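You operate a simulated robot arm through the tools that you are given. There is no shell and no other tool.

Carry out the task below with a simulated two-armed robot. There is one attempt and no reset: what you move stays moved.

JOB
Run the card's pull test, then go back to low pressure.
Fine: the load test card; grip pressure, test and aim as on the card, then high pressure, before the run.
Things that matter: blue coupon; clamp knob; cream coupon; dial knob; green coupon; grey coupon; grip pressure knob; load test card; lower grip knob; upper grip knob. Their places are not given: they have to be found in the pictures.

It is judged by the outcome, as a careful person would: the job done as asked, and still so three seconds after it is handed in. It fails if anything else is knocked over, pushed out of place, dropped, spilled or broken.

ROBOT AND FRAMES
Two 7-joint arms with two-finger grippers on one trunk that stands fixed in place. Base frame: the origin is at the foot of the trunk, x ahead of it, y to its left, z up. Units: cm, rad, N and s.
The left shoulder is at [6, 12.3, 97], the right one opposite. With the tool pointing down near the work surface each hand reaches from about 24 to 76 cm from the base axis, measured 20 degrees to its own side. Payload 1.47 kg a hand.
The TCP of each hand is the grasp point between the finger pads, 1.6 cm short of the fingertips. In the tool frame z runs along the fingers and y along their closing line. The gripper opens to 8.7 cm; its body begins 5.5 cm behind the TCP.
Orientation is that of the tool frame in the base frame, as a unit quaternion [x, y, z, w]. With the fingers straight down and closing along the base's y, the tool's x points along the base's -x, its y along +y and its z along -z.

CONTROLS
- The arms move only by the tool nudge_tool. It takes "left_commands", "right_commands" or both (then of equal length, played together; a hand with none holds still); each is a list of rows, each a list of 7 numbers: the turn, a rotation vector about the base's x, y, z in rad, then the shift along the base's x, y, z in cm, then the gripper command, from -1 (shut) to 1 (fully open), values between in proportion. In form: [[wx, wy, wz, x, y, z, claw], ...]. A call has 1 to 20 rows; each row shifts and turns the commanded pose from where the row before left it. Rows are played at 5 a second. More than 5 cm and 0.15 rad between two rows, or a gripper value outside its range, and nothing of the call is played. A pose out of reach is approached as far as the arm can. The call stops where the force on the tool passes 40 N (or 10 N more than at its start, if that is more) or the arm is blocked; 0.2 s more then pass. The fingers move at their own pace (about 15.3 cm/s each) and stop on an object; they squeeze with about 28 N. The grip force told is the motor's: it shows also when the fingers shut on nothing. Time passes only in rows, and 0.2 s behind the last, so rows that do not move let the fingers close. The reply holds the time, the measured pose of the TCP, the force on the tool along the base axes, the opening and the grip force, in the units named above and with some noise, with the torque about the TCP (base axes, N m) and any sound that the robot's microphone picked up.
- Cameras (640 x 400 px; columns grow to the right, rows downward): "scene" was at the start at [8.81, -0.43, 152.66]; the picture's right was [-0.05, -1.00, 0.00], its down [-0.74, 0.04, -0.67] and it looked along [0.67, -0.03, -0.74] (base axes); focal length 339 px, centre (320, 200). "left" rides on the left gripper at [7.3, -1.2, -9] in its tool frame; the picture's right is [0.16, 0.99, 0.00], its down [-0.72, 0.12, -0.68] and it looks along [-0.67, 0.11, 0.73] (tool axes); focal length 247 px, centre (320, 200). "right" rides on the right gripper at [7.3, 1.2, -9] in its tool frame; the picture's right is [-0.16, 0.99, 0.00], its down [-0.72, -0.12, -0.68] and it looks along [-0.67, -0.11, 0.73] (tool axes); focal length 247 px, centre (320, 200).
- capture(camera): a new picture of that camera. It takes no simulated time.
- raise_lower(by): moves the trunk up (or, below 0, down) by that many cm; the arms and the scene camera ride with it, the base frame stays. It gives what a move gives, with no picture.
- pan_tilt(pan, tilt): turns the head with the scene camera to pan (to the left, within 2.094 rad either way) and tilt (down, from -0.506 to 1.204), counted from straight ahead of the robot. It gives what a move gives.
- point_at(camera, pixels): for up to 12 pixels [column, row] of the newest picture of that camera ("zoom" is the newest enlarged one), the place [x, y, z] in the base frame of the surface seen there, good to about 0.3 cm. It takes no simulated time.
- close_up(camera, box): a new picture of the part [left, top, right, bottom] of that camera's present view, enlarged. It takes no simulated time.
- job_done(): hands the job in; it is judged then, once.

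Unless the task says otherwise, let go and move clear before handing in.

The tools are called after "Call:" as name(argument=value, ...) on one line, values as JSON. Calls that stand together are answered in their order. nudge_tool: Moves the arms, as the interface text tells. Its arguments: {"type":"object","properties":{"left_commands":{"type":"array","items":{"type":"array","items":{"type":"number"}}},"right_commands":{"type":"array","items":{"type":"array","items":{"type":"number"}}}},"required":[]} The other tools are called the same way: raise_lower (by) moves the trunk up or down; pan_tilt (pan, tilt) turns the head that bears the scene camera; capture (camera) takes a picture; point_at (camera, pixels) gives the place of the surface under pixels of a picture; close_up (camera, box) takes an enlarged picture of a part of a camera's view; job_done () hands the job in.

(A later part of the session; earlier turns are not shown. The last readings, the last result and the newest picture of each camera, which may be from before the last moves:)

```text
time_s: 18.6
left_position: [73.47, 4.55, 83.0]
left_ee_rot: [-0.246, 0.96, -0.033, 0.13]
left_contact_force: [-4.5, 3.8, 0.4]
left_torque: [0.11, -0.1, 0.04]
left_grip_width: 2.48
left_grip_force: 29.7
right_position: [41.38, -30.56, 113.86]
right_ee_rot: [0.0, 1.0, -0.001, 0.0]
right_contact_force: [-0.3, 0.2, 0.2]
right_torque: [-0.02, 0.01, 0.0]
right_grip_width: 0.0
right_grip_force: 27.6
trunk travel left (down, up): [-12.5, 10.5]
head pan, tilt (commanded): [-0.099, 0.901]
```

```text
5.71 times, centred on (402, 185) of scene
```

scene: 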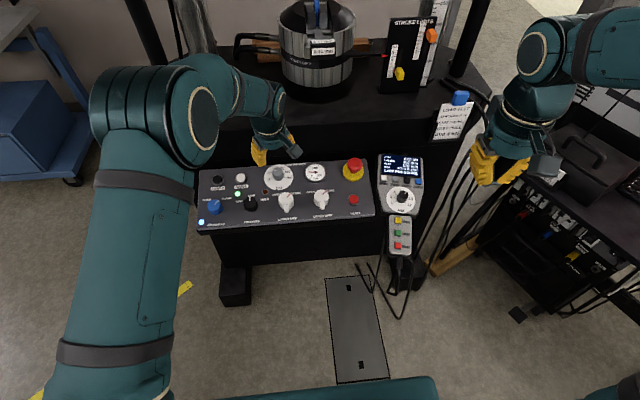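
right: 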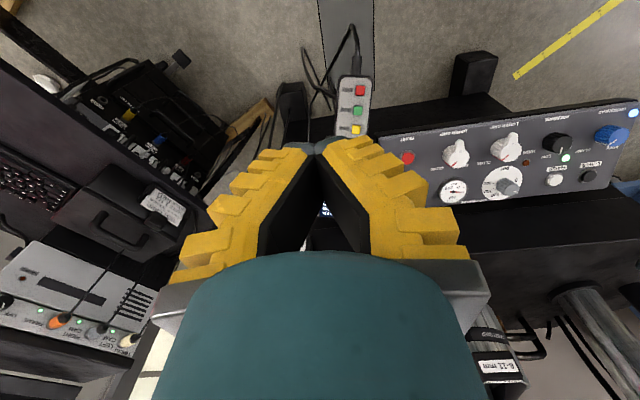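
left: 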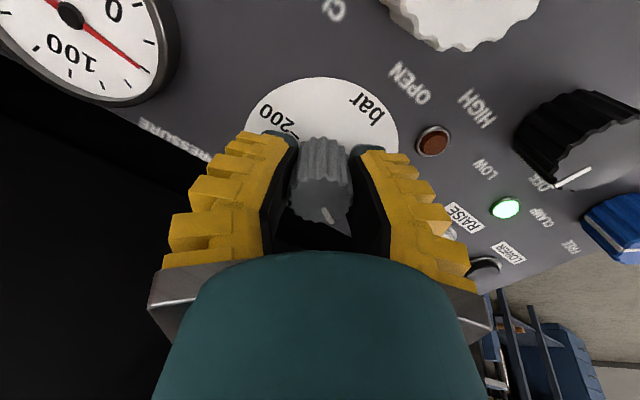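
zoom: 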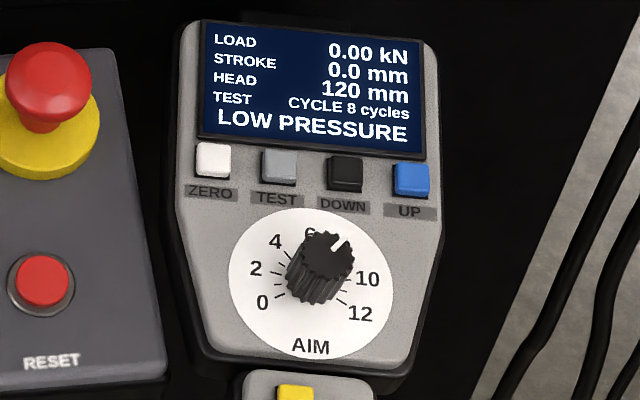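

The knob is gripped at 2.48 cm. I'll turn it clockwise by 0.5 rad first and check the gauge.

Call:
nudge_tool(left_commands=[[0.0269, 0, -0.0963, 0, 0, 0, -1], [0.0269, 0, -0.0963, 0, 0, 0, -1], [0.0269, 0, -0.0963, 0, 0, 0, -1], [0.0269, 0, -0.0963, 0, 0, 0, -1], [0.0269, 0, -0.0963, 0, 0, 0, -1], [0, 0, 0, 0, 0, 0, -1], [0, 0, 0, 0, 0, 0, -1]])

Call:
close_up(camera="scene", box=[255, 150, 355, 215])

Call:
capture(camera="left")

```text
time_s: 20.1
left_position: [73.42, 4.57, 83.03]
left_ee_rot: [0.0, 0.991, 0.0, 0.135]
left_contact_force: [-5.3, 7.6, 0.7]
left_torque: [-0.05, -0.01, 0.02]
left_grip_width: 2.41
left_grip_force: 29.6
right_position: [41.33, -30.45, 113.99]
right_ee_rot: [0.0, 1.0, 0.0, 0.0]
right_contact_force: [-0.5, -0.1, -0.7]
right_torque: [0.05, -0.03, -0.04]
right_grip_width: 0.02
right_grip_force: 28.3
trunk travel left (down, up): [-12.5, 10.5]
head pan, tilt (commanded): [-0.099, 0.901]
```

```text
6.15 times, centred on (305, 182) of scene
```

zoom: 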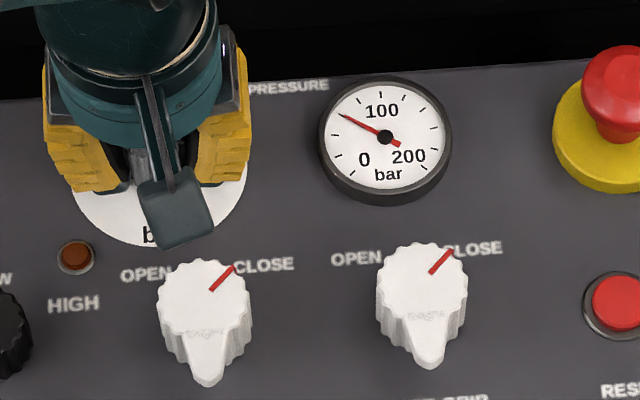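

```text
taken
```

left: 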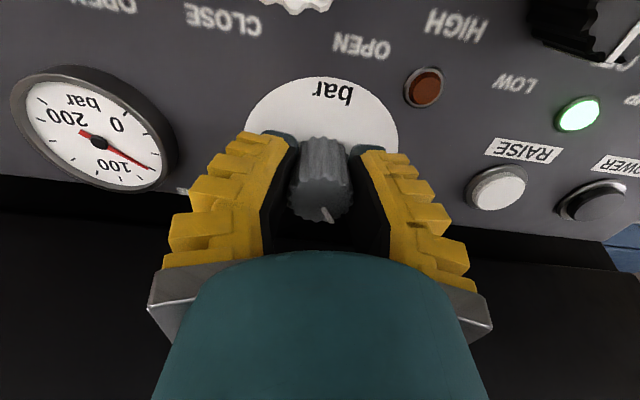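

The gauge needle moved up-left to (345,115). I'll zoom in more to read it.

Call:
close_up(camera="scene", box=[302, 158, 332, 188])

Call:
close_up(camera="left", box=[0, 50, 200, 210])

Call:
close_up(camera="left", box=[230, 60, 420, 260])

```text
13.33 times, centred on (317, 173) of scene
```

zoom: 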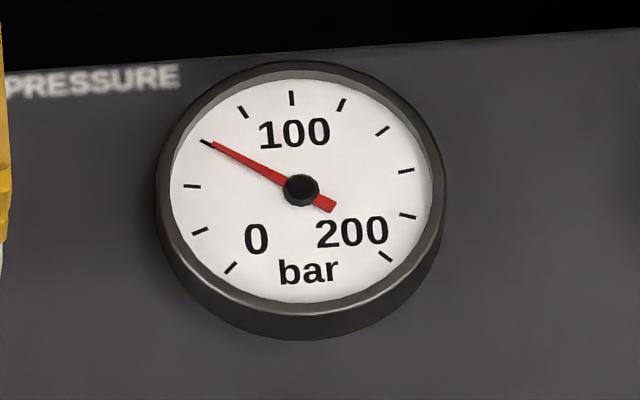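

```text
2.50 times, centred on (100, 130) of left
```

zoom: 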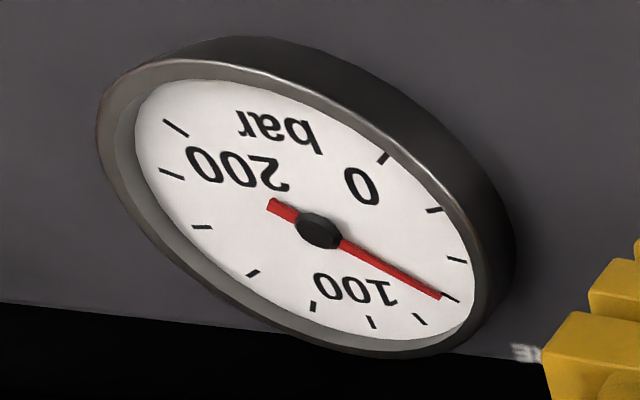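

```text
2.00 times, centred on (325, 160) of left
```

zoom: 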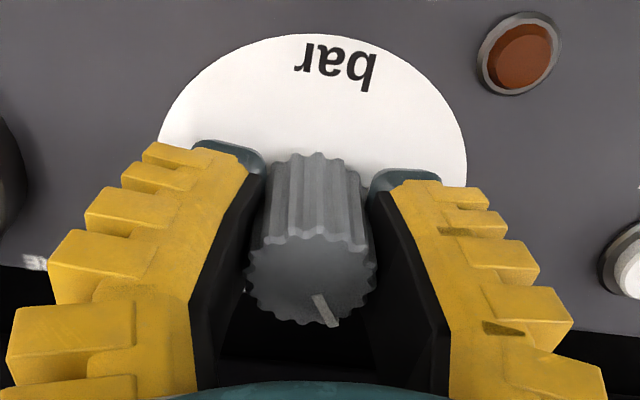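

The needle is now at the 60 tick, having started at 40. I'll check whether it has settled and whether the knob followed the hand fully before continuing.

Call:
nudge_tool(left_commands=[[0, 0, 0, 0, 0, 0, -1], [0, 0, 0, 0, 0, 0, -1], [0, 0, 0, 0, 0, 0, -1], [0, 0, 0, 0, 0, 0, -1]])

Call:
close_up(camera="scene", box=[302, 158, 332, 188])

```text
time_s: 21.1
left_position: [73.63, 4.54, 83.08]
left_ee_rot: [0.0, 0.991, 0.0, 0.135]
left_contact_force: [-5.0, 8.3, 1.4]
left_torque: [0.01, 0.03, 0.02]
left_grip_width: 2.37
left_grip_force: 29.7
right_position: [41.26, -30.51, 113.88]
right_ee_rot: [0.001, 1.0, 0.0, 0.0]
right_contact_force: [0.6, 0.3, 0.2]
right_torque: [-0.02, 0.01, 0.0]
right_grip_width: 0.0
right_grip_force: 28.2
trunk travel left (down, up): [-12.5, 10.5]
head pan, tilt (commanded): [-0.099, 0.901]
```

```text
13.33 times, centred on (317, 173) of scene
```

zoom: 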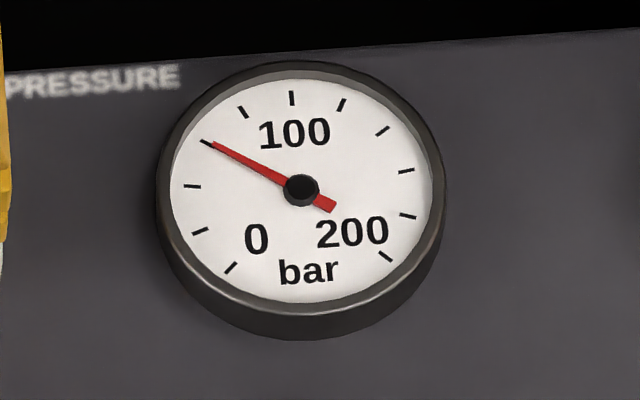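

Settled at 60 bar, so it's about 20 bar per 0.5 rad. I'll turn another 0.5 rad and read again, easing the side force slightly.

Call:
nudge_tool(left_commands=[[0.0269, 0, -0.0963, -0.05, 0.1, 0, -1], [0.0269, 0, -0.0963, 0, 0, 0, -1], [0.0269, 0, -0.0963, 0, 0, 0, -1], [0.0269, 0, -0.0963, 0, 0, 0, -1], [0.0269, 0, -0.0963, 0, 0, 0, -1], [0, 0, 0, 0, 0, 0, -1], [0, 0, 0, 0, 0, 0, -1]])

Call:
close_up(camera="scene", box=[302, 158, 332, 188])

Call:
close_up(camera="left", box=[230, 60, 420, 260])

```text
time_s: 22.8
left_position: [73.43, 4.49, 83.1]
left_ee_rot: [0.246, 0.96, 0.033, 0.131]
left_contact_force: [3.0, 3.6, 4.7]
left_torque: [-0.1, 0.01, -0.04]
left_grip_width: 2.32
left_grip_force: 29.7
right_position: [41.37, -30.61, 113.98]
right_ee_rot: [0.0, 1.0, 0.0, 0.0]
right_contact_force: [0.5, -0.2, 0.2]
right_torque: [-0.01, -0.03, -0.01]
right_grip_width: 0.02
right_grip_force: 28.0
trunk travel left (down, up): [-12.5, 10.5]
head pan, tilt (commanded): [-0.099, 0.901]
```

```text
13.33 times, centred on (317, 173) of scene
```

zoom: 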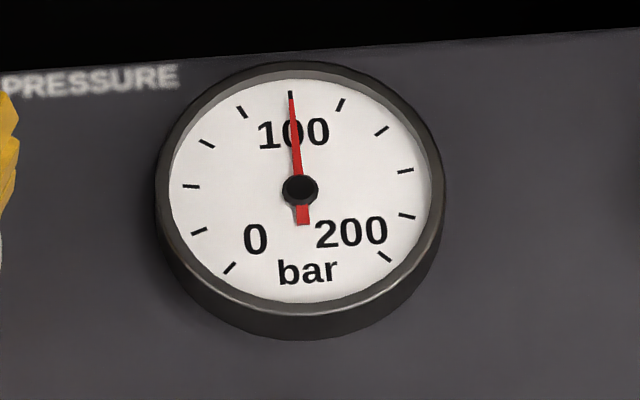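

```text
2.00 times, centred on (325, 160) of left
```

zoom: 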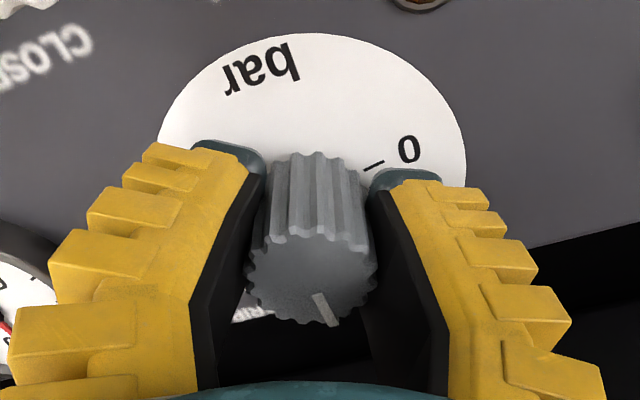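

The gauge needle reads 100 bar. I'll release and back straight out along the normal.

Call:
nudge_tool(left_commands=[[0, 0, 0, 0, 0, 0, 0.0], [0, 0, 0, 0, 0, 0, 0.05], [0, 0, 0, -0.4, 0, 1.45, 0.05], [0, 0, 0, -0.4, 0, 1.45, 0.05], [0, 0, 0, -0.4, 0, 1.45, 0.05], [0, 0, 0, -0.6, 0, 2.2, 0.05], [0, 0, 0, 0, 0, 0, 0.05]])

Call:
close_up(camera="scene", box=[255, 150, 355, 215])

Call:
close_up(camera="scene", box=[302, 158, 332, 188])

Call:
capture(camera="left")

```text
time_s: 24.4
left_position: [71.67, 4.5, 89.54]
left_ee_rot: [0.245, 0.96, 0.034, 0.13]
left_contact_force: [0.5, -0.6, -0.4]
left_torque: [-0.02, 0.0, -0.01]
left_grip_width: 5.11
left_grip_force: 4.2
right_position: [41.47, -30.53, 113.96]
right_ee_rot: [-0.001, 1.0, 0.0, 0.0]
right_contact_force: [0.1, 0.5, -0.9]
right_torque: [-0.02, 0.0, -0.03]
right_grip_width: 0.0
right_grip_force: 27.7
trunk travel left (down, up): [-12.5, 10.5]
head pan, tilt (commanded): [-0.099, 0.901]
```

```text
6.15 times, centred on (305, 182) of scene
```

zoom: 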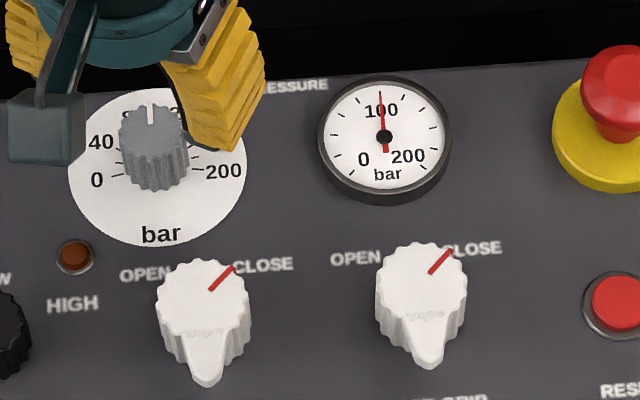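

```text
13.33 times, centred on (317, 173) of scene
```

zoom: 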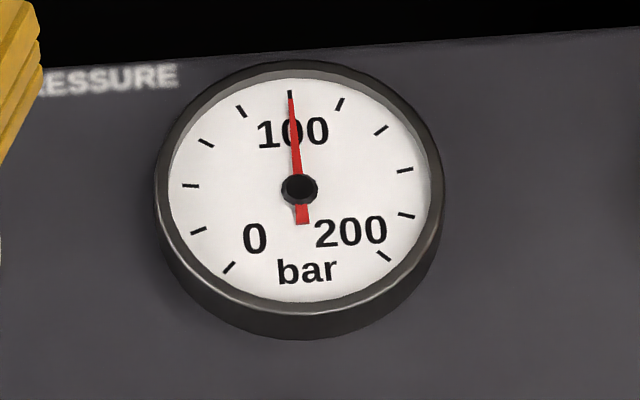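

```text
taken
```

left: 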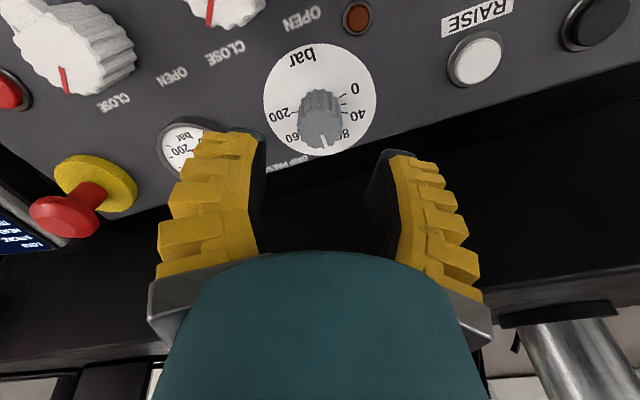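

Grip pressure is set: the gauge and the knob both show 100 bar. I'll park the left hand above the pressure knob and bring the shut right hand over the TEST button.

Call:
nudge_tool(left_commands=[[0, 0, 0, -0.5, 0, 2.5, 0.1], [-0.0404, 0, 0.1445, -1.2, 1.2, 1.5, 0.2], [-0.0404, 0, 0.1445, -1.5, 1.5, 0, 0.2], [-0.0404, 0, 0.1445, -1.5, 1.5, 0, 0.2], [-0.0404, 0, 0.1445, -1.5, 1.5, 0, 0.2], [-0.0404, 0, 0.1445, -1.5, 1.75, 0, 0.2], [-0.0404, 0, 0.1445, -0.5, 0, 0, 0.2], [0, 0, 0, 0, 0, 0, 0.2]], right_commands=[[0, -0.131, 0, 3.15, 0.41, -3.1, -1], [0, -0.131, 0, 3.15, 0.41, -3.1, -1], [0, 0, -0.105, 3.15, 0.41, -3.1, -1], [0, 0, -0.105, 3.15, 0.41, -3.1, -1], [0, 0, 0, 3.15, 0.41, -3.1, -1], [0, 0, 0, 3.15, 0.41, -3.1, -1], [0, 0, 0, 3.15, 0.41, -3.1, -1], [0, 0, 0, 3.15, 0.41, -3.1, -1]])

Call:
capture(camera="right")

Call:
capture(camera="scene")

Call:
capture(camera="left")

```text
time_s: 26.1
left_position: [63.59, 11.95, 93.59]
left_ee_rot: [-0.198, 0.971, -0.028, 0.131]
left_contact_force: [0.1, 0.5, 0.0]
left_torque: [-0.01, 0.01, -0.02]
left_grip_width: 5.77
left_grip_force: 3.5
right_position: [66.68, -27.27, 88.96]
right_ee_rot: [0.104, 0.986, -0.014, 0.13]
right_contact_force: [0.0, 0.5, 0.4]
right_torque: [-0.02, 0.0, 0.01]
right_grip_width: 0.02
right_grip_force: 27.8
trunk travel left (down, up): [-12.5, 10.5]
head pan, tilt (commanded): [-0.099, 0.901]
```

```text
taken
```

right: 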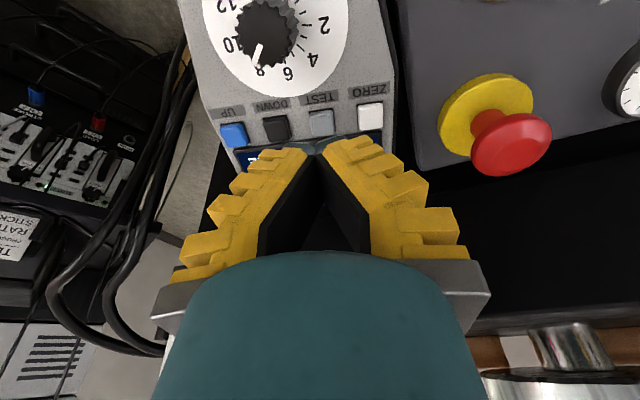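

```text
taken
```

scene: 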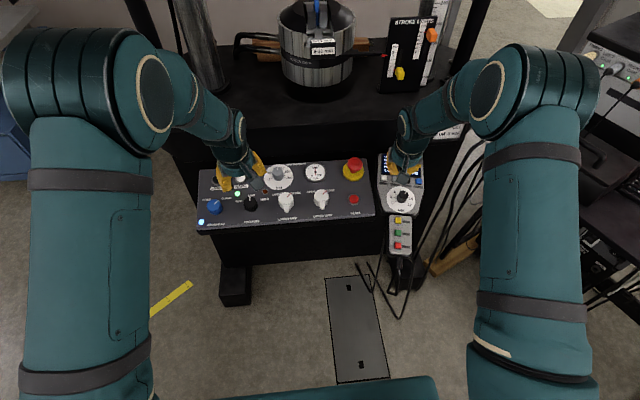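

```text
taken
```

left: 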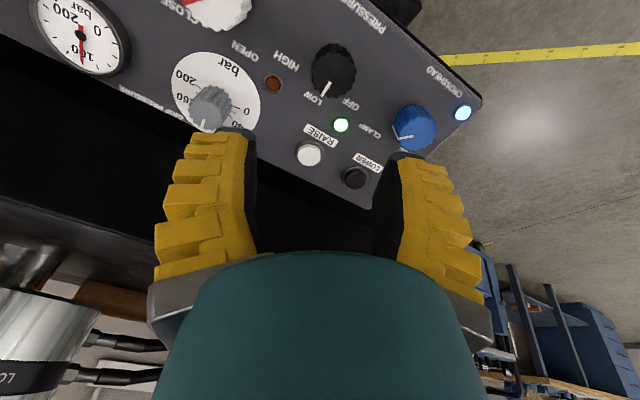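

TEST is exactly on the tool axis (321,122 against a predicted 320,122). I'm descending along the handset normal to just above it.

Call:
nudge_tool(right_commands=[[0, 0, 0, 0.38, -0.08, -1.45, -1], [0, 0, 0, 0.38, -0.08, -1.45, -1], [0, 0, 0, 0.25, -0.05, -0.97, -1], [0, 0, 0, 0, 0, 0, -1]])

Call:
capture(camera="right")

Call:
close_up(camera="scene", box=[360, 130, 450, 220])

```text
time_s: 27.1
left_position: [63.48, 12.01, 93.61]
left_ee_rot: [-0.197, 0.971, -0.027, 0.132]
left_contact_force: [-0.2, -0.2, 0.3]
left_torque: [0.0, 0.01, 0.0]
left_grip_width: 5.74
left_grip_force: 4.4
right_position: [67.58, -27.57, 85.24]
right_ee_rot: [0.104, 0.986, -0.014, 0.13]
right_contact_force: [0.1, 0.1, -0.8]
right_torque: [-0.02, -0.03, 0.06]
right_grip_width: 0.0
right_grip_force: 27.8
trunk travel left (down, up): [-12.5, 10.5]
head pan, tilt (commanded): [-0.099, 0.901]
```

```text
taken
```

right: 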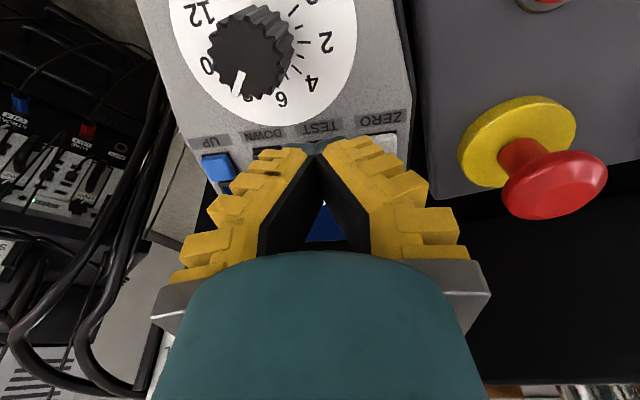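

```text
4.44 times, centred on (405, 175) of scene
```

zoom: 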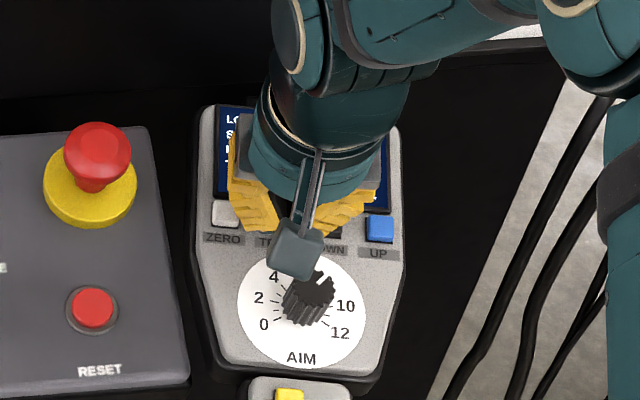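

The tip is about 1 cm above TEST. I'll go down 0.8 cm and then in small steps, watching the force.

Call:
nudge_tool(right_commands=[[0, 0, 0, 0.1, -0.02, -0.39, -1], [0, 0, 0, 0.1, -0.02, -0.39, -1], [0, 0, 0, 0, 0, 0, -1]])

Call:
nudge_tool(right_commands=[[0, 0, 0, 0.05, -0.01, -0.19, -1], [0, 0, 0, 0, 0, 0, -1]])

```text
time_s: 27.9
left_position: [63.57, 11.95, 93.56]
left_ee_rot: [-0.196, 0.971, -0.027, 0.132]
left_contact_force: [0.3, 0.4, -0.1]
left_torque: [0.02, 0.0, -0.03]
left_grip_width: 5.74
left_grip_force: 3.6
right_position: [67.75, -27.57, 84.47]
right_ee_rot: [0.104, 0.986, -0.013, 0.13]
right_contact_force: [0.8, -0.3, -0.7]
right_torque: [0.01, 0.01, -0.01]
right_grip_width: 0.01
right_grip_force: 28.3
trunk travel left (down, up): [-12.5, 10.5]
head pan, tilt (commanded): [-0.099, 0.901]
```

```text
time_s: 28.6
left_position: [63.59, 11.94, 93.46]
left_ee_rot: [-0.197, 0.971, -0.027, 0.132]
left_contact_force: [-0.7, -1.0, -0.1]
left_torque: [-0.01, 0.03, -0.01]
left_grip_width: 5.75
left_grip_force: 3.3
right_position: [67.87, -27.65, 84.22]
right_ee_rot: [0.103, 0.986, -0.013, 0.13]
right_contact_force: [1.2, 0.6, 0.0]
right_torque: [0.02, -0.01, -0.01]
right_grip_width: 0.0
right_grip_force: 28.0
trunk travel left (down, up): [-12.5, 10.5]
head pan, tilt (commanded): [-0.099, 0.901]
```

No contact yet. I'll keep stepping by 0.2 cm.

Call:
nudge_tool(right_commands=[[0, 0, 0, 0.05, -0.01, -0.19, -1], [0, 0, 0, 0, 0, 0, -1]])

Call:
close_up(camera="scene", box=[375, 145, 435, 205])

```text
time_s: 29.1
left_position: [63.56, 11.89, 93.66]
left_ee_rot: [-0.197, 0.971, -0.027, 0.132]
left_contact_force: [0.7, 0.1, 0.3]
left_torque: [0.04, -0.04, 0.0]
left_grip_width: 5.76
left_grip_force: 3.6
right_position: [68.02, -27.52, 84.21]
right_ee_rot: [0.104, 0.986, -0.014, 0.13]
right_contact_force: [-0.7, 0.7, 0.9]
right_torque: [-0.02, 0.01, 0.01]
right_grip_width: 0.01
right_grip_force: 27.6
trunk travel left (down, up): [-12.5, 10.5]
head pan, tilt (commanded): [-0.099, 0.901]
```

```text
6.67 times, centred on (405, 175) of scene
```

zoom: 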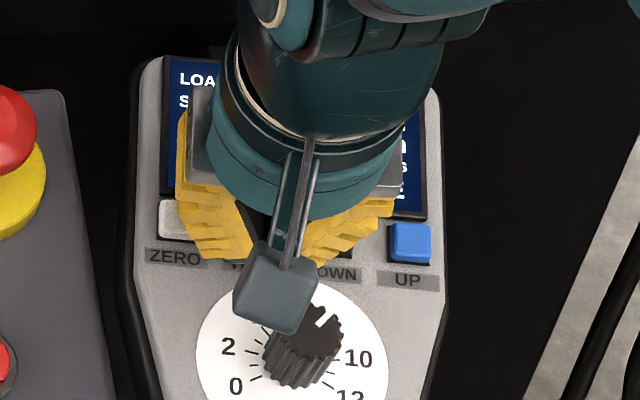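

Call:
nudge_tool(right_commands=[[0, 0, 0, 0.05, -0.01, -0.19, -1], [0, 0, 0, 0, 0, 0, -1]])

Call:
nudge_tool(right_commands=[[0, 0, 0, 0.05, -0.01, -0.19, -1], [0, 0, 0, 0, 0, 0, -1]])

```text
time_s: 29.8
left_position: [63.44, 11.96, 93.57]
left_ee_rot: [-0.197, 0.971, -0.027, 0.132]
left_contact_force: [0.2, -0.4, -0.8]
left_torque: [-0.01, -0.01, 0.03]
left_grip_width: 5.75
left_grip_force: 3.3
right_position: [67.96, -27.55, 83.84]
right_ee_rot: [0.104, 0.986, -0.014, 0.13]
right_contact_force: [-1.2, 0.0, 2.4]
right_torque: [0.01, -0.01, 0.0]
right_grip_width: 0.01
right_grip_force: 28.2
trunk travel left (down, up): [-12.5, 10.5]
head pan, tilt (commanded): [-0.099, 0.901]
heard: click
```

```text
time_s: 30.4
left_position: [63.53, 11.93, 93.66]
left_ee_rot: [-0.197, 0.971, -0.028, 0.131]
left_contact_force: [-0.1, -0.1, 0.6]
left_torque: [0.02, 0.0, 0.01]
left_grip_width: 5.75
left_grip_force: 3.9
right_position: [68.02, -27.62, 83.84]
right_ee_rot: [0.104, 0.986, -0.013, 0.131]
right_contact_force: [-0.5, -0.1, 3.5]
right_torque: [0.01, 0.0, 0.01]
right_grip_width: 0.0
right_grip_force: 28.2
trunk travel left (down, up): [-12.5, 10.5]
head pan, tilt (commanded): [-0.099, 0.901]
```

A click was heard with about 2.4 N at z≈83.84. I'll back off 5 cm along the normal and read the display.

Call:
nudge_tool(right_commands=[[0, 0, 0, -0.25, 0.05, 0.97, -1], [0, 0, 0, -0.5, 0.1, 1.93, -1], [0, 0, 0, -0.5, 0.1, 1.93, -1], [0, 0, 0, -1.0, 0.1, 3, -1], [0, 0, 0, -3, 0, 3, -1], [0, 0, 0, 0, 0, 0, -1]])

Call:
capture(camera="right")

Call:
close_up(camera="scene", box=[375, 145, 435, 205])

```text
time_s: 31.8
left_position: [63.65, 11.93, 93.58]
left_ee_rot: [-0.198, 0.971, -0.027, 0.132]
left_contact_force: [0.5, 0.3, 0.2]
left_torque: [0.02, 0.03, -0.01]
left_grip_width: 5.72
left_grip_force: 4.1
right_position: [62.86, -27.16, 94.55]
right_ee_rot: [0.104, 0.986, -0.013, 0.13]
right_contact_force: [-0.3, -0.6, 0.2]
right_torque: [0.02, 0.03, -0.02]
right_grip_width: 0.0
right_grip_force: 27.3
trunk travel left (down, up): [-12.5, 10.5]
head pan, tilt (commanded): [-0.099, 0.901]
```

```text
taken
```

right: 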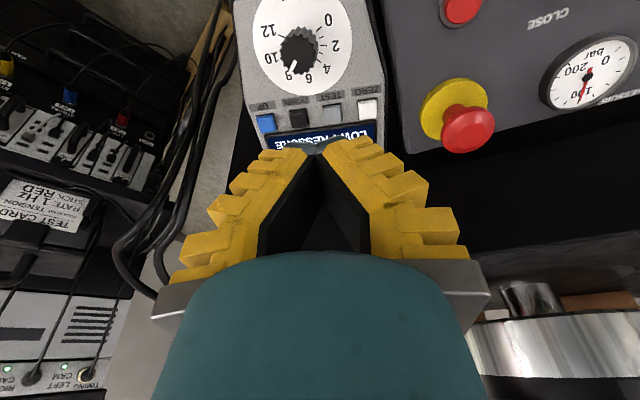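

```text
6.67 times, centred on (405, 175) of scene
```

zoom: 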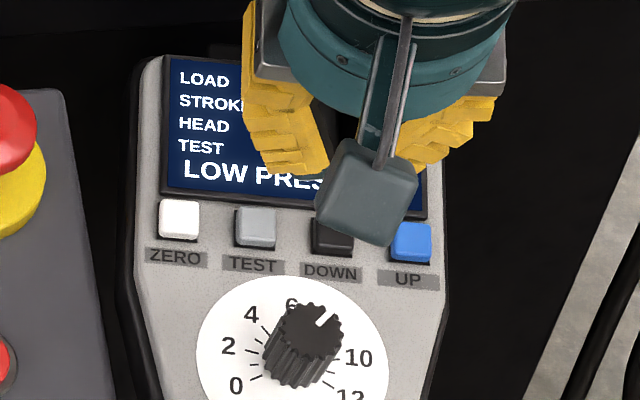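

The hand hides the display, so I'll move it back towards the robot to read it.

Call:
nudge_tool(right_commands=[[0, 0, 0, -3, -3, 2, -1], [0, 0, 0, -3, -3, 2, -1], [0, 0, 0, -3, -3, 1, -1], [0, 0, 0, 0, 0, 0, -1]])

Call:
close_up(camera="scene", box=[375, 145, 435, 205])

Call:
capture(camera="scene")

```text
time_s: 32.8
left_position: [63.57, 12.0, 93.48]
left_ee_rot: [-0.197, 0.971, -0.027, 0.132]
left_contact_force: [0.2, 0.1, -0.6]
left_torque: [0.0, 0.03, 0.01]
left_grip_width: 5.75
left_grip_force: 3.4
right_position: [53.85, -36.17, 99.52]
right_ee_rot: [0.104, 0.986, -0.014, 0.13]
right_contact_force: [-0.2, -0.1, -0.1]
right_torque: [-0.03, 0.03, -0.02]
right_grip_width: 0.0
right_grip_force: 27.9
trunk travel left (down, up): [-12.5, 10.5]
head pan, tilt (commanded): [-0.099, 0.901]
```

```text
6.67 times, centred on (405, 175) of scene
```

zoom: 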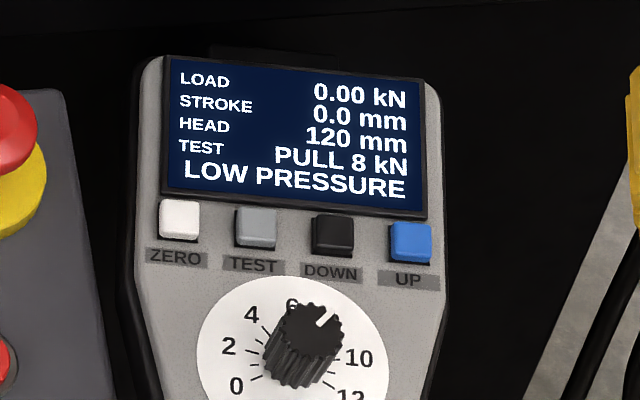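

```text
taken
```

scene: 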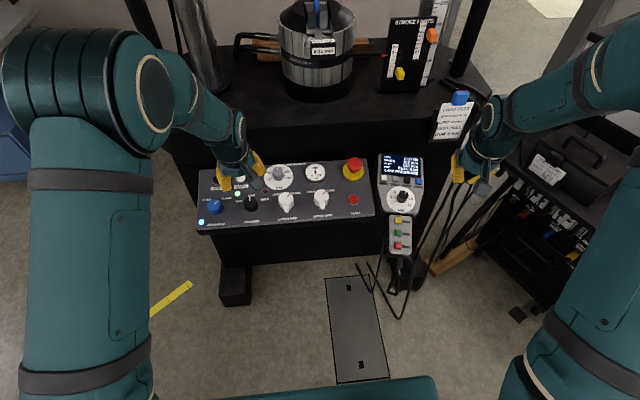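

The display now shows PULL 8 kN. Next is the AIM dial, so I'll measure its disc and knob precisely.

Call:
close_up(camera="scene", box=[380, 175, 425, 220])

```text
8.89 times, centred on (402, 198) of scene
```

zoom: 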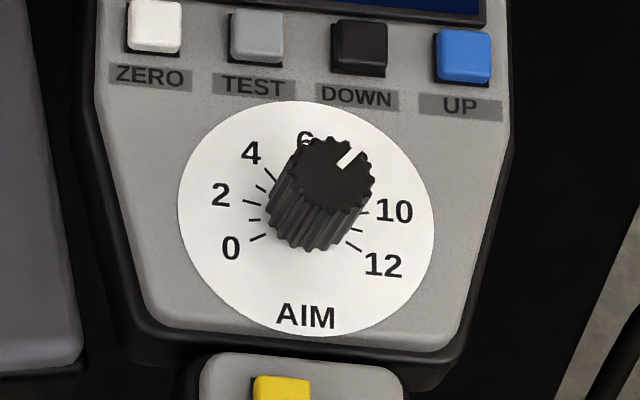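

Call:
point_at(camera="zoom", pixels=[[182, 210], [430, 228], [303, 331], [310, 106], [330, 175], [290, 170], [370, 185], [335, 145], [328, 208], [310, 245], [220, 135], [390, 305]])

```text
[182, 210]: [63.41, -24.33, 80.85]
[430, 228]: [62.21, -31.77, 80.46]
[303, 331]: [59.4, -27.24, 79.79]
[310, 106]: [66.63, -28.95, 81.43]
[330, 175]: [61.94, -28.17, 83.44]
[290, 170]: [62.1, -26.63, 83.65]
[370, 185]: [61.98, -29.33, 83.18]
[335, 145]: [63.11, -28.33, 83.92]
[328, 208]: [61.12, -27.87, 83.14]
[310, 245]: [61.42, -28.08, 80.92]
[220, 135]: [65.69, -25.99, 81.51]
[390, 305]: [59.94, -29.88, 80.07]
```

The AIM disc centre is about (62.9,−28.1,80.6), at roughly 20° per unit, so I need about 80° CCW. I'm positioning the right hand above the knob, opened and pre-rotated clockwise.

Call:
nudge_tool(right_commands=[[0.0354, -0.0076, -0.1352, 1.35, 1.72, -2.04, 0.15], [0.0354, -0.0076, -0.1352, 1.35, 1.72, -2.04, 0.15], [0.0354, -0.0076, -0.1352, 1.35, 1.72, -2.04, 0.15], [0.0354, -0.0076, -0.1352, 1.35, 1.72, -2.04, 0.15], [0.0354, -0.0076, -0.1352, 1.35, 1.72, -2.04, 0.15], [0, 0, 0, 0, 0, 0, 0.15]])

Call:
capture(camera="right")

```text
time_s: 34.1
left_position: [63.46, 11.89, 93.48]
left_ee_rot: [-0.196, 0.971, -0.027, 0.131]
left_contact_force: [-0.4, -0.4, 0.0]
left_torque: [-0.02, -0.04, 0.0]
left_grip_width: 5.75
left_grip_force: 4.0
right_position: [60.46, -27.59, 89.27]
right_ee_rot: [0.437, 0.89, 0.033, 0.127]
right_contact_force: [1.1, 0.5, 0.8]
right_torque: [-0.02, -0.01, 0.01]
right_grip_width: 5.5
right_grip_force: 4.0
trunk travel left (down, up): [-12.5, 10.5]
head pan, tilt (commanded): [-0.099, 0.901]
```

```text
taken
```

right: 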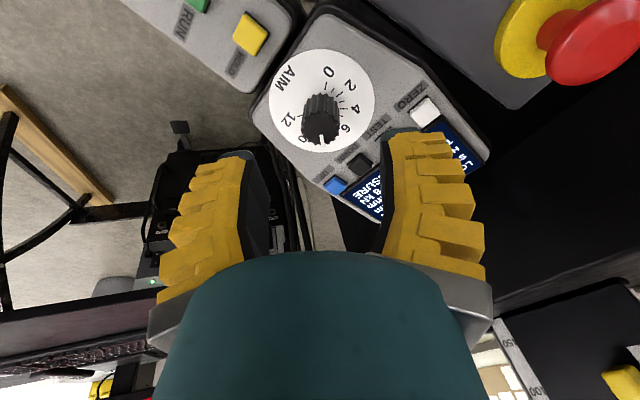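

The knob top is at (320,128), on the axis. I'm descending around it.

Call:
nudge_tool(right_commands=[[0, 0, 0, 0.35, -0.075, -1.33, 0.15], [0, 0, 0, 0.35, -0.075, -1.33, 0.15], [0, 0, 0, 0.35, -0.075, -1.33, 0.15], [0, 0, 0, 0, 0, 0, 0.15]])

Call:
capture(camera="right")

```text
time_s: 35.1
left_position: [63.43, 11.94, 93.58]
left_ee_rot: [-0.197, 0.971, -0.027, 0.131]
left_contact_force: [0.5, 0.2, 0.5]
left_torque: [-0.02, 0.0, 0.05]
left_grip_width: 5.74
left_grip_force: 4.1
right_position: [61.6, -27.94, 85.4]
right_ee_rot: [0.436, 0.891, 0.032, 0.127]
right_contact_force: [-0.3, 0.3, 0.1]
right_torque: [0.01, 0.01, -0.03]
right_grip_width: 5.49
right_grip_force: 3.6
trunk travel left (down, up): [-12.5, 10.5]
head pan, tilt (commanded): [-0.099, 0.901]
```

```text
taken
```

right: 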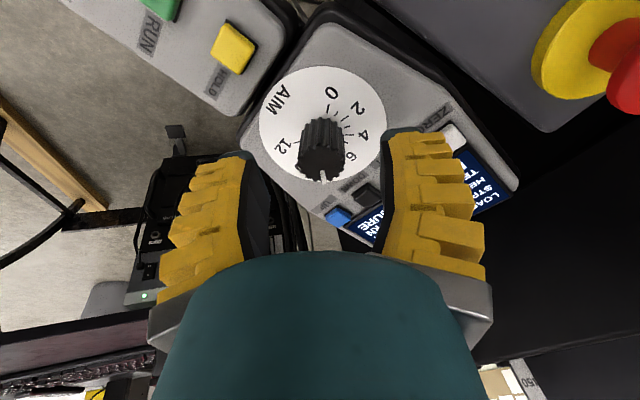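

The right fingertip will come down close to the TEST button, so I'll narrow the opening slightly before the final descent.

Call:
nudge_tool(right_commands=[[0, 0, 0, 0, 0, 0, -0.05], [0, 0, 0, 0.35, -0.075, -1.33, -0.05], [0, 0, 0, 0, 0, 0, -0.05]])

Call:
capture(camera="right")

```text
time_s: 36.0
left_position: [63.46, 11.96, 93.71]
left_ee_rot: [-0.197, 0.971, -0.027, 0.132]
left_contact_force: [-0.3, -0.3, -0.1]
left_torque: [-0.05, 0.01, 0.0]
left_grip_width: 5.74
left_grip_force: 3.6
right_position: [61.86, -27.84, 84.12]
right_ee_rot: [0.436, 0.89, 0.032, 0.129]
right_contact_force: [0.2, -0.2, -0.8]
right_torque: [0.02, -0.03, -0.02]
right_grip_width: 4.69
right_grip_force: 4.1
trunk travel left (down, up): [-12.5, 10.5]
head pan, tilt (commanded): [-0.099, 0.901]
```

```text
taken
```

right: 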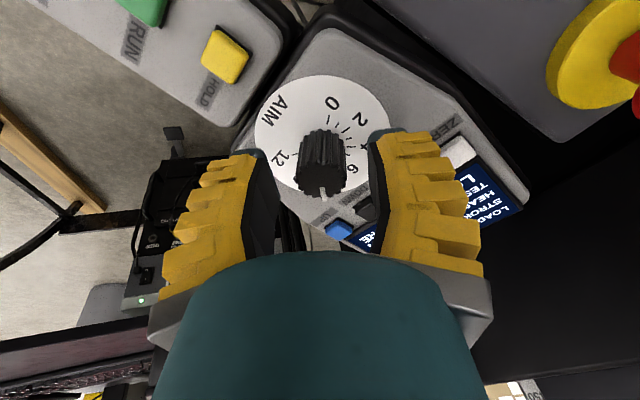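

Call:
nudge_tool(right_commands=[[0, 0, 0, 0.18, -0.038, -0.68, -0.05], [0, 0, 0, 0.18, -0.038, -0.68, -0.05], [0, 0, 0, 0, 0, 0, -0.05]])

Call:
capture(camera="right")

Call:
close_up(camera="scene", box=[365, 145, 445, 225])

```text
time_s: 36.8
left_position: [63.59, 11.87, 93.58]
left_ee_rot: [-0.197, 0.971, -0.028, 0.132]
left_contact_force: [1.0, -0.6, -0.6]
left_torque: [-0.03, 0.03, 0.01]
left_grip_width: 5.75
left_grip_force: 3.8
right_position: [62.21, -28.04, 82.63]
right_ee_rot: [0.436, 0.89, 0.031, 0.128]
right_contact_force: [0.4, -0.1, -0.5]
right_torque: [0.01, -0.02, -0.02]
right_grip_width: 4.69
right_grip_force: 3.8
trunk travel left (down, up): [-12.5, 10.5]
head pan, tilt (commanded): [-0.099, 0.901]
```

```text
taken
```

right: 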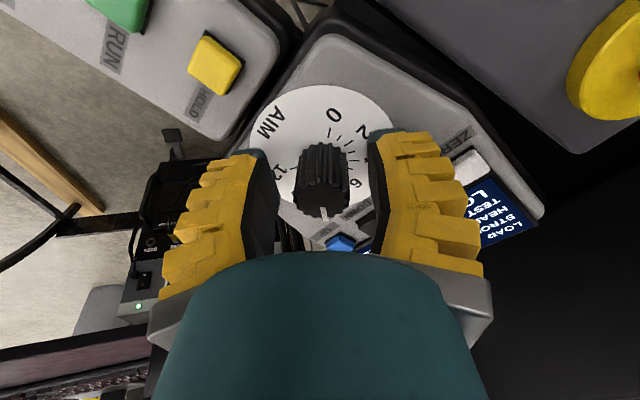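

```text
5.00 times, centred on (405, 185) of scene
```

zoom: 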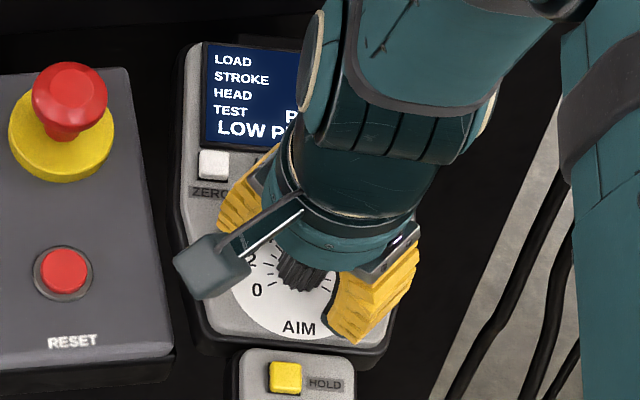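

The knob is centred, so I'm closing on it.

Call:
nudge_tool(right_commands=[[0, 0, 0, 0, 0, 0, -0.3], [0, 0, 0, 0, 0, 0, -1], [0, 0, 0, 0, 0, 0, -1]])

Call:
capture(camera="right")

```text
time_s: 37.5
left_position: [63.5, 11.94, 93.6]
left_ee_rot: [-0.197, 0.971, -0.027, 0.133]
left_contact_force: [0.4, -0.7, -0.4]
left_torque: [0.0, -0.01, -0.01]
left_grip_width: 5.73
left_grip_force: 4.0
right_position: [62.3, -27.99, 82.64]
right_ee_rot: [0.435, 0.89, 0.032, 0.129]
right_contact_force: [6.1, -1.9, 4.5]
right_torque: [-0.29, -0.26, 0.0]
right_grip_width: 1.84
right_grip_force: 30.4
trunk travel left (down, up): [-12.5, 10.5]
head pan, tilt (commanded): [-0.099, 0.901]
```

```text
taken
```

right: 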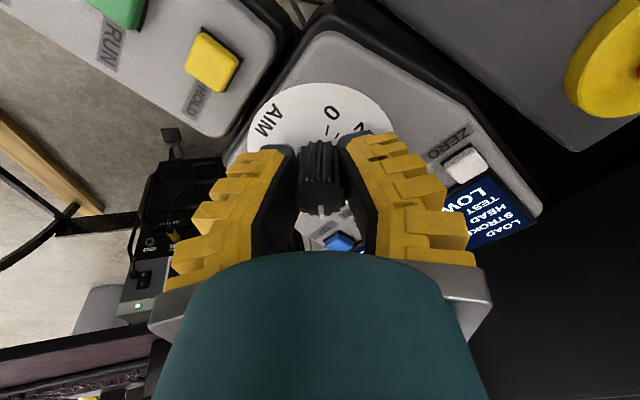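

Gripped, with a width of 1.84 cm. I'll turn CCW by 0.7 rad and check.

Call:
nudge_tool(right_commands=[[-0.0354, 0.0076, 0.1352, 0, 0, 0, -1], [-0.0354, 0.0076, 0.1352, 0, 0, 0, -1], [-0.0354, 0.0076, 0.1352, 0, 0, 0, -1], [-0.0354, 0.0076, 0.1352, 0, 0, 0, -1], [-0.0354, 0.0076, 0.1352, 0, 0, 0, -1], [0, 0, 0, 0, 0, 0, -1]])

Call:
capture(camera="right")

Call:
close_up(camera="scene", box=[365, 145, 445, 225])

```text
time_s: 39.0
left_position: [63.5, 11.97, 93.53]
left_ee_rot: [-0.197, 0.971, -0.027, 0.132]
left_contact_force: [0.0, -0.4, 0.1]
left_torque: [-0.01, -0.01, 0.01]
left_grip_width: 5.74
left_grip_force: 3.7
right_position: [62.33, -28.1, 82.67]
right_ee_rot: [0.103, 0.986, -0.013, 0.131]
right_contact_force: [13.8, -5.7, 10.8]
right_torque: [-0.04, -0.38, 0.06]
right_grip_width: 1.93
right_grip_force: 29.6
trunk travel left (down, up): [-12.5, 10.5]
head pan, tilt (commanded): [-0.099, 0.901]
```

```text
taken
```

right: 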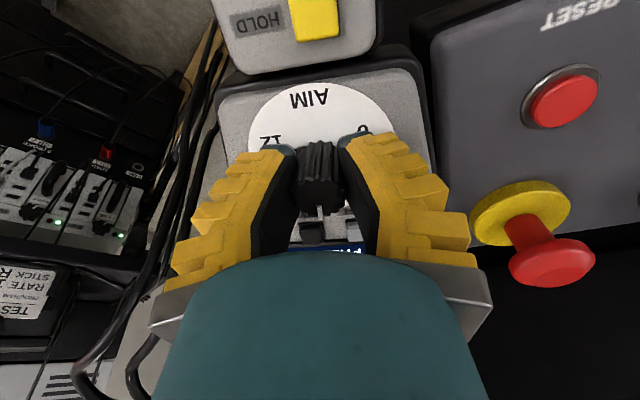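

```text
5.00 times, centred on (405, 185) of scene
```

zoom: 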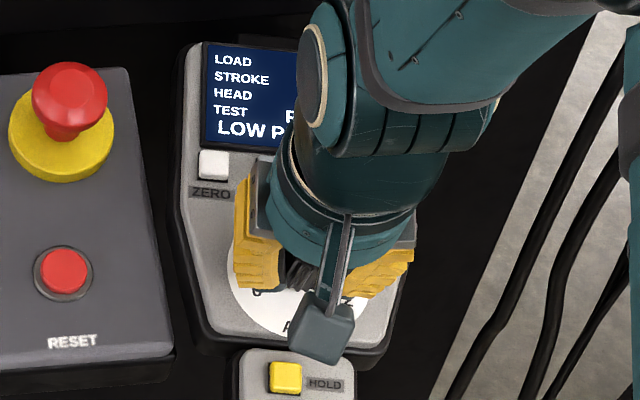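

The hand followed, but the side force is growing (13.8 N in x, 10.8 N in z). I'll ease the position slightly and continue the turn.

Call:
nudge_tool(right_commands=[[0, 0, 0, 0.1, -0.05, 0.08, -1], [-0.0354, 0.0076, 0.1352, 0, 0, 0, -1], [-0.0354, 0.0076, 0.1352, 0, 0, 0, -1], [-0.0354, 0.0076, 0.1352, 0, 0, 0, -1], [0, 0, 0, 0, 0, 0, -1]])

Call:
capture(camera="right")

Call:
close_up(camera="scene", box=[365, 145, 445, 225])

```text
time_s: 40.1
left_position: [63.52, 11.94, 93.57]
left_ee_rot: [-0.197, 0.971, -0.027, 0.132]
left_contact_force: [-0.6, -0.3, -0.6]
left_torque: [-0.01, 0.0, 0.0]
left_grip_width: 5.73
left_grip_force: 4.0
right_position: [62.43, -28.1, 82.67]
right_ee_rot: [-0.104, 0.986, -0.04, 0.123]
right_contact_force: [7.5, -3.1, 4.6]
right_torque: [0.01, -0.16, -0.04]
right_grip_width: 1.91
right_grip_force: 30.3
trunk travel left (down, up): [-12.5, 10.5]
head pan, tilt (commanded): [-0.099, 0.901]
```

```text
taken
```

right: 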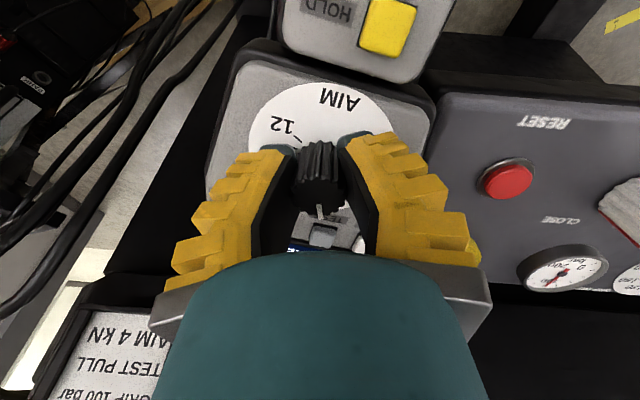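

```text
5.00 times, centred on (405, 185) of scene
```

zoom: 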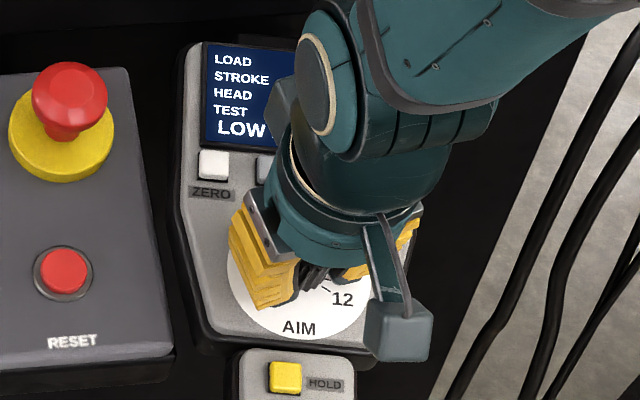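

About 64° turned so far. I'll turn the last 16°, then release and back off to read the display.

Call:
nudge_tool(right_commands=[[-0.0354, 0.0076, 0.1352, 0.04, 0, 0.02, -1], [-0.0354, 0.0076, 0.1352, 0.02, 0, 0, -1], [0, 0, 0, 0, 0, 0, -1], [0, 0, 0, 0, 0, 0, -1]])

Call:
close_up(camera="right", box=[230, 60, 430, 260])

```text
time_s: 41.1
left_position: [63.47, 11.89, 93.63]
left_ee_rot: [-0.197, 0.971, -0.027, 0.132]
left_contact_force: [-0.2, -0.1, -0.6]
left_torque: [-0.04, -0.03, 0.0]
left_grip_width: 5.73
left_grip_force: 3.6
right_position: [62.41, -28.03, 82.72]
right_ee_rot: [-0.241, 0.962, -0.057, 0.115]
right_contact_force: [-2.5, -3.0, 2.7]
right_torque: [-0.13, 0.03, 0.01]
right_grip_width: 1.79
right_grip_force: 29.5
trunk travel left (down, up): [-12.5, 10.5]
head pan, tilt (commanded): [-0.099, 0.901]
```

```text
2.00 times, centred on (330, 160) of right
```

zoom: 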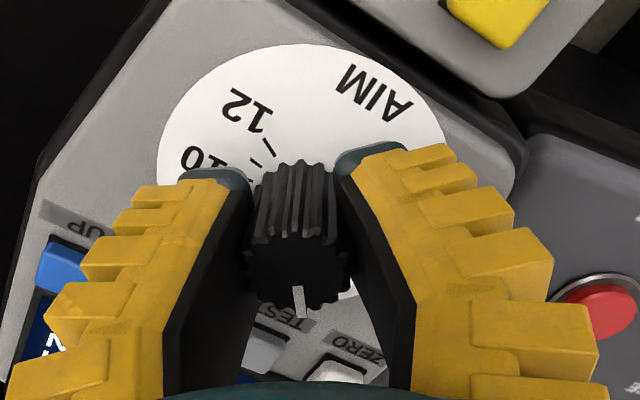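

Now I'll release gently and retreat along the normal.

Call:
nudge_tool(right_commands=[[0, 0, 0, 0, 0, 0, -0.2], [0, 0, 0, 0, 0, 0, -0.1], [0, 0, 0, -0.3, 0.06, 1.16, -0.1], [0, 0, 0, -0.38, 0.08, 1.45, -0.1], [0, 0, 0, -0.6, 0.1, 2, -0.1], [0, 0, 0, -2, -2, 3, -0.1], [0, 0, 0, -3, -3, 2, -0.1], [0, 0, 0, -3, -3, 1, -0.1], [0, 0, 0, 0, 0, 0, -0.1]])

Call:
capture(camera="scene")

Call:
close_up(camera="scene", box=[370, 145, 440, 215])

```text
time_s: 43.1
left_position: [63.62, 11.95, 93.58]
left_ee_rot: [-0.197, 0.971, -0.027, 0.132]
left_contact_force: [0.2, 0.1, -0.7]
left_torque: [0.01, 0.03, -0.02]
left_grip_width: 5.75
left_grip_force: 3.0
right_position: [53.1, -35.78, 93.34]
right_ee_rot: [-0.24, 0.962, -0.057, 0.117]
right_contact_force: [0.0, -0.2, 0.2]
right_torque: [0.0, 0.01, 0.0]
right_grip_width: 4.48
right_grip_force: 3.6
trunk travel left (down, up): [-12.5, 10.5]
head pan, tilt (commanded): [-0.099, 0.901]
```

```text
taken
```

scene: 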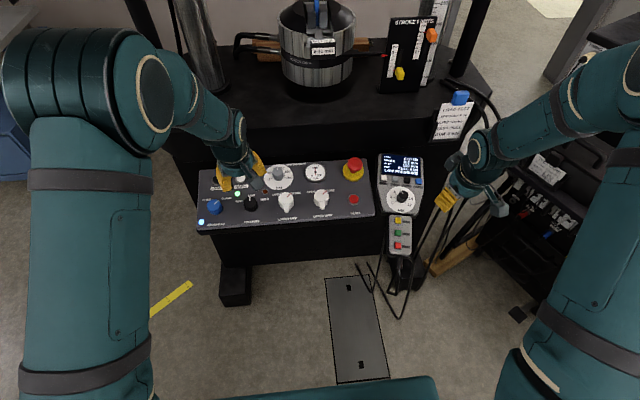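

```text
5.71 times, centred on (405, 180) of scene
```

zoom: 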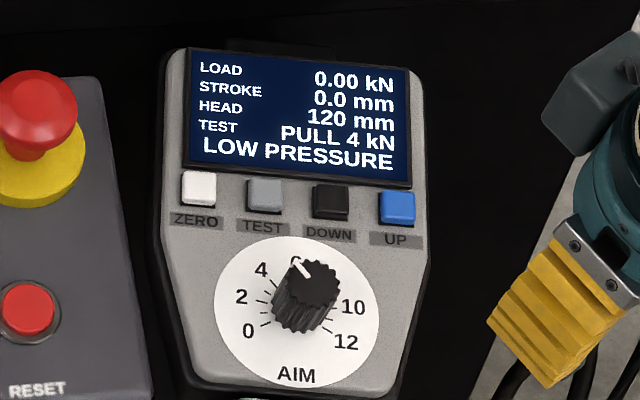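

The display reads PULL 4 kN. Before going to high pressure I'll look for the other coupons and any mark on the blue one, to be sure the specimen in the grips is right.

Call:
pan_tilt(pan=0.25, tilt=0.5)

Call:
capture(camera="scene")

Call:
close_up(camera="scene", box=[380, 60, 460, 260])

Call:
pan_tilt(pan=0.75, tilt=0.3)

Call:
capture(camera="scene")

Call:
close_up(camera="scene", box=[100, 50, 330, 200])

```text
time_s: 44.0
left_position: [63.64, 11.82, 93.59]
left_ee_rot: [-0.197, 0.971, -0.027, 0.133]
left_contact_force: [-0.3, -0.3, -0.1]
left_torque: [0.02, -0.01, -0.01]
left_grip_width: 5.76
left_grip_force: 4.2
right_position: [53.15, -35.88, 93.48]
right_ee_rot: [-0.241, 0.962, -0.057, 0.117]
right_contact_force: [-0.6, 0.4, -0.3]
right_torque: [0.0, 0.02, 0.0]
right_grip_width: 4.5
right_grip_force: 4.2
trunk travel left (down, up): [-12.5, 10.5]
head pan, tilt (commanded): [0.25, 0.499]
```

```text
taken
```

scene: 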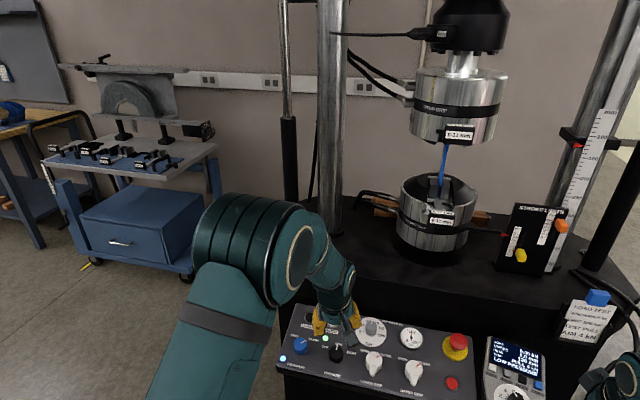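

```text
2.00 times, centred on (420, 160) of scene
```

zoom: 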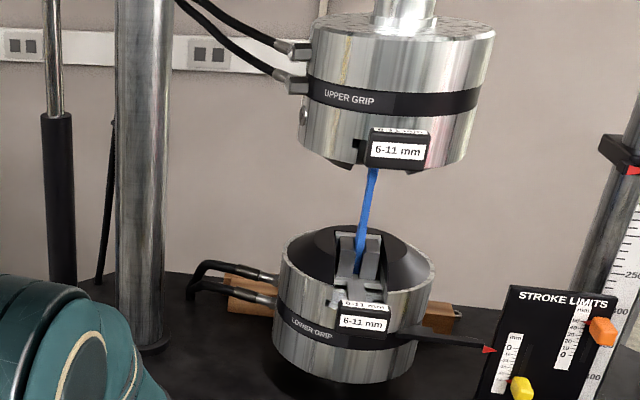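

```text
time_s: 45.0
left_position: [63.42, 11.92, 93.6]
left_ee_rot: [-0.197, 0.971, -0.027, 0.132]
left_contact_force: [0.1, -0.1, -0.4]
left_torque: [-0.01, 0.02, 0.01]
left_grip_width: 5.76
left_grip_force: 3.6
right_position: [53.12, -35.71, 93.43]
right_ee_rot: [-0.241, 0.962, -0.058, 0.117]
right_contact_force: [0.3, 0.1, 0.5]
right_torque: [-0.03, 0.0, -0.02]
right_grip_width: 4.49
right_grip_force: 4.4
trunk travel left (down, up): [-12.5, 10.5]
head pan, tilt (commanded): [0.75, 0.3]
```

```text
taken
```

scene: 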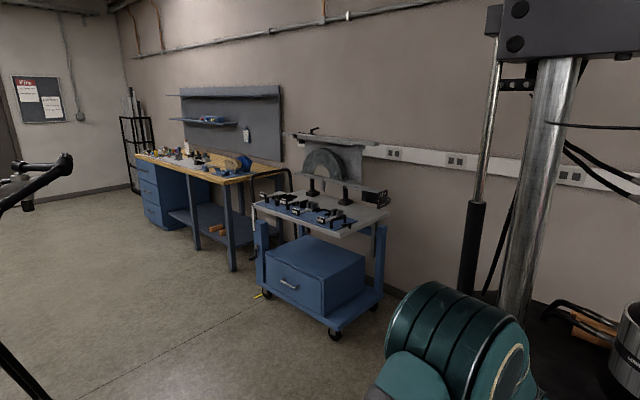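

```text
2.67 times, centred on (215, 125) of scene
```

zoom: 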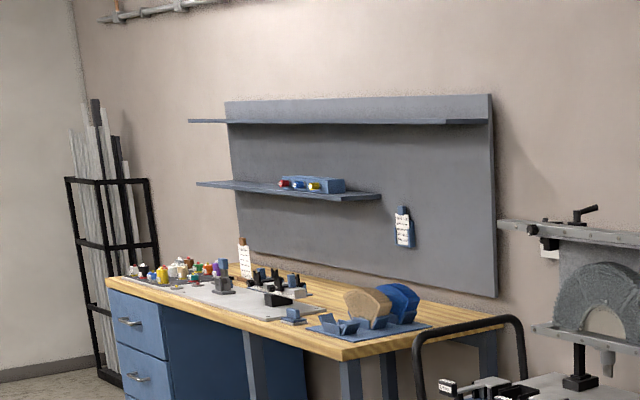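

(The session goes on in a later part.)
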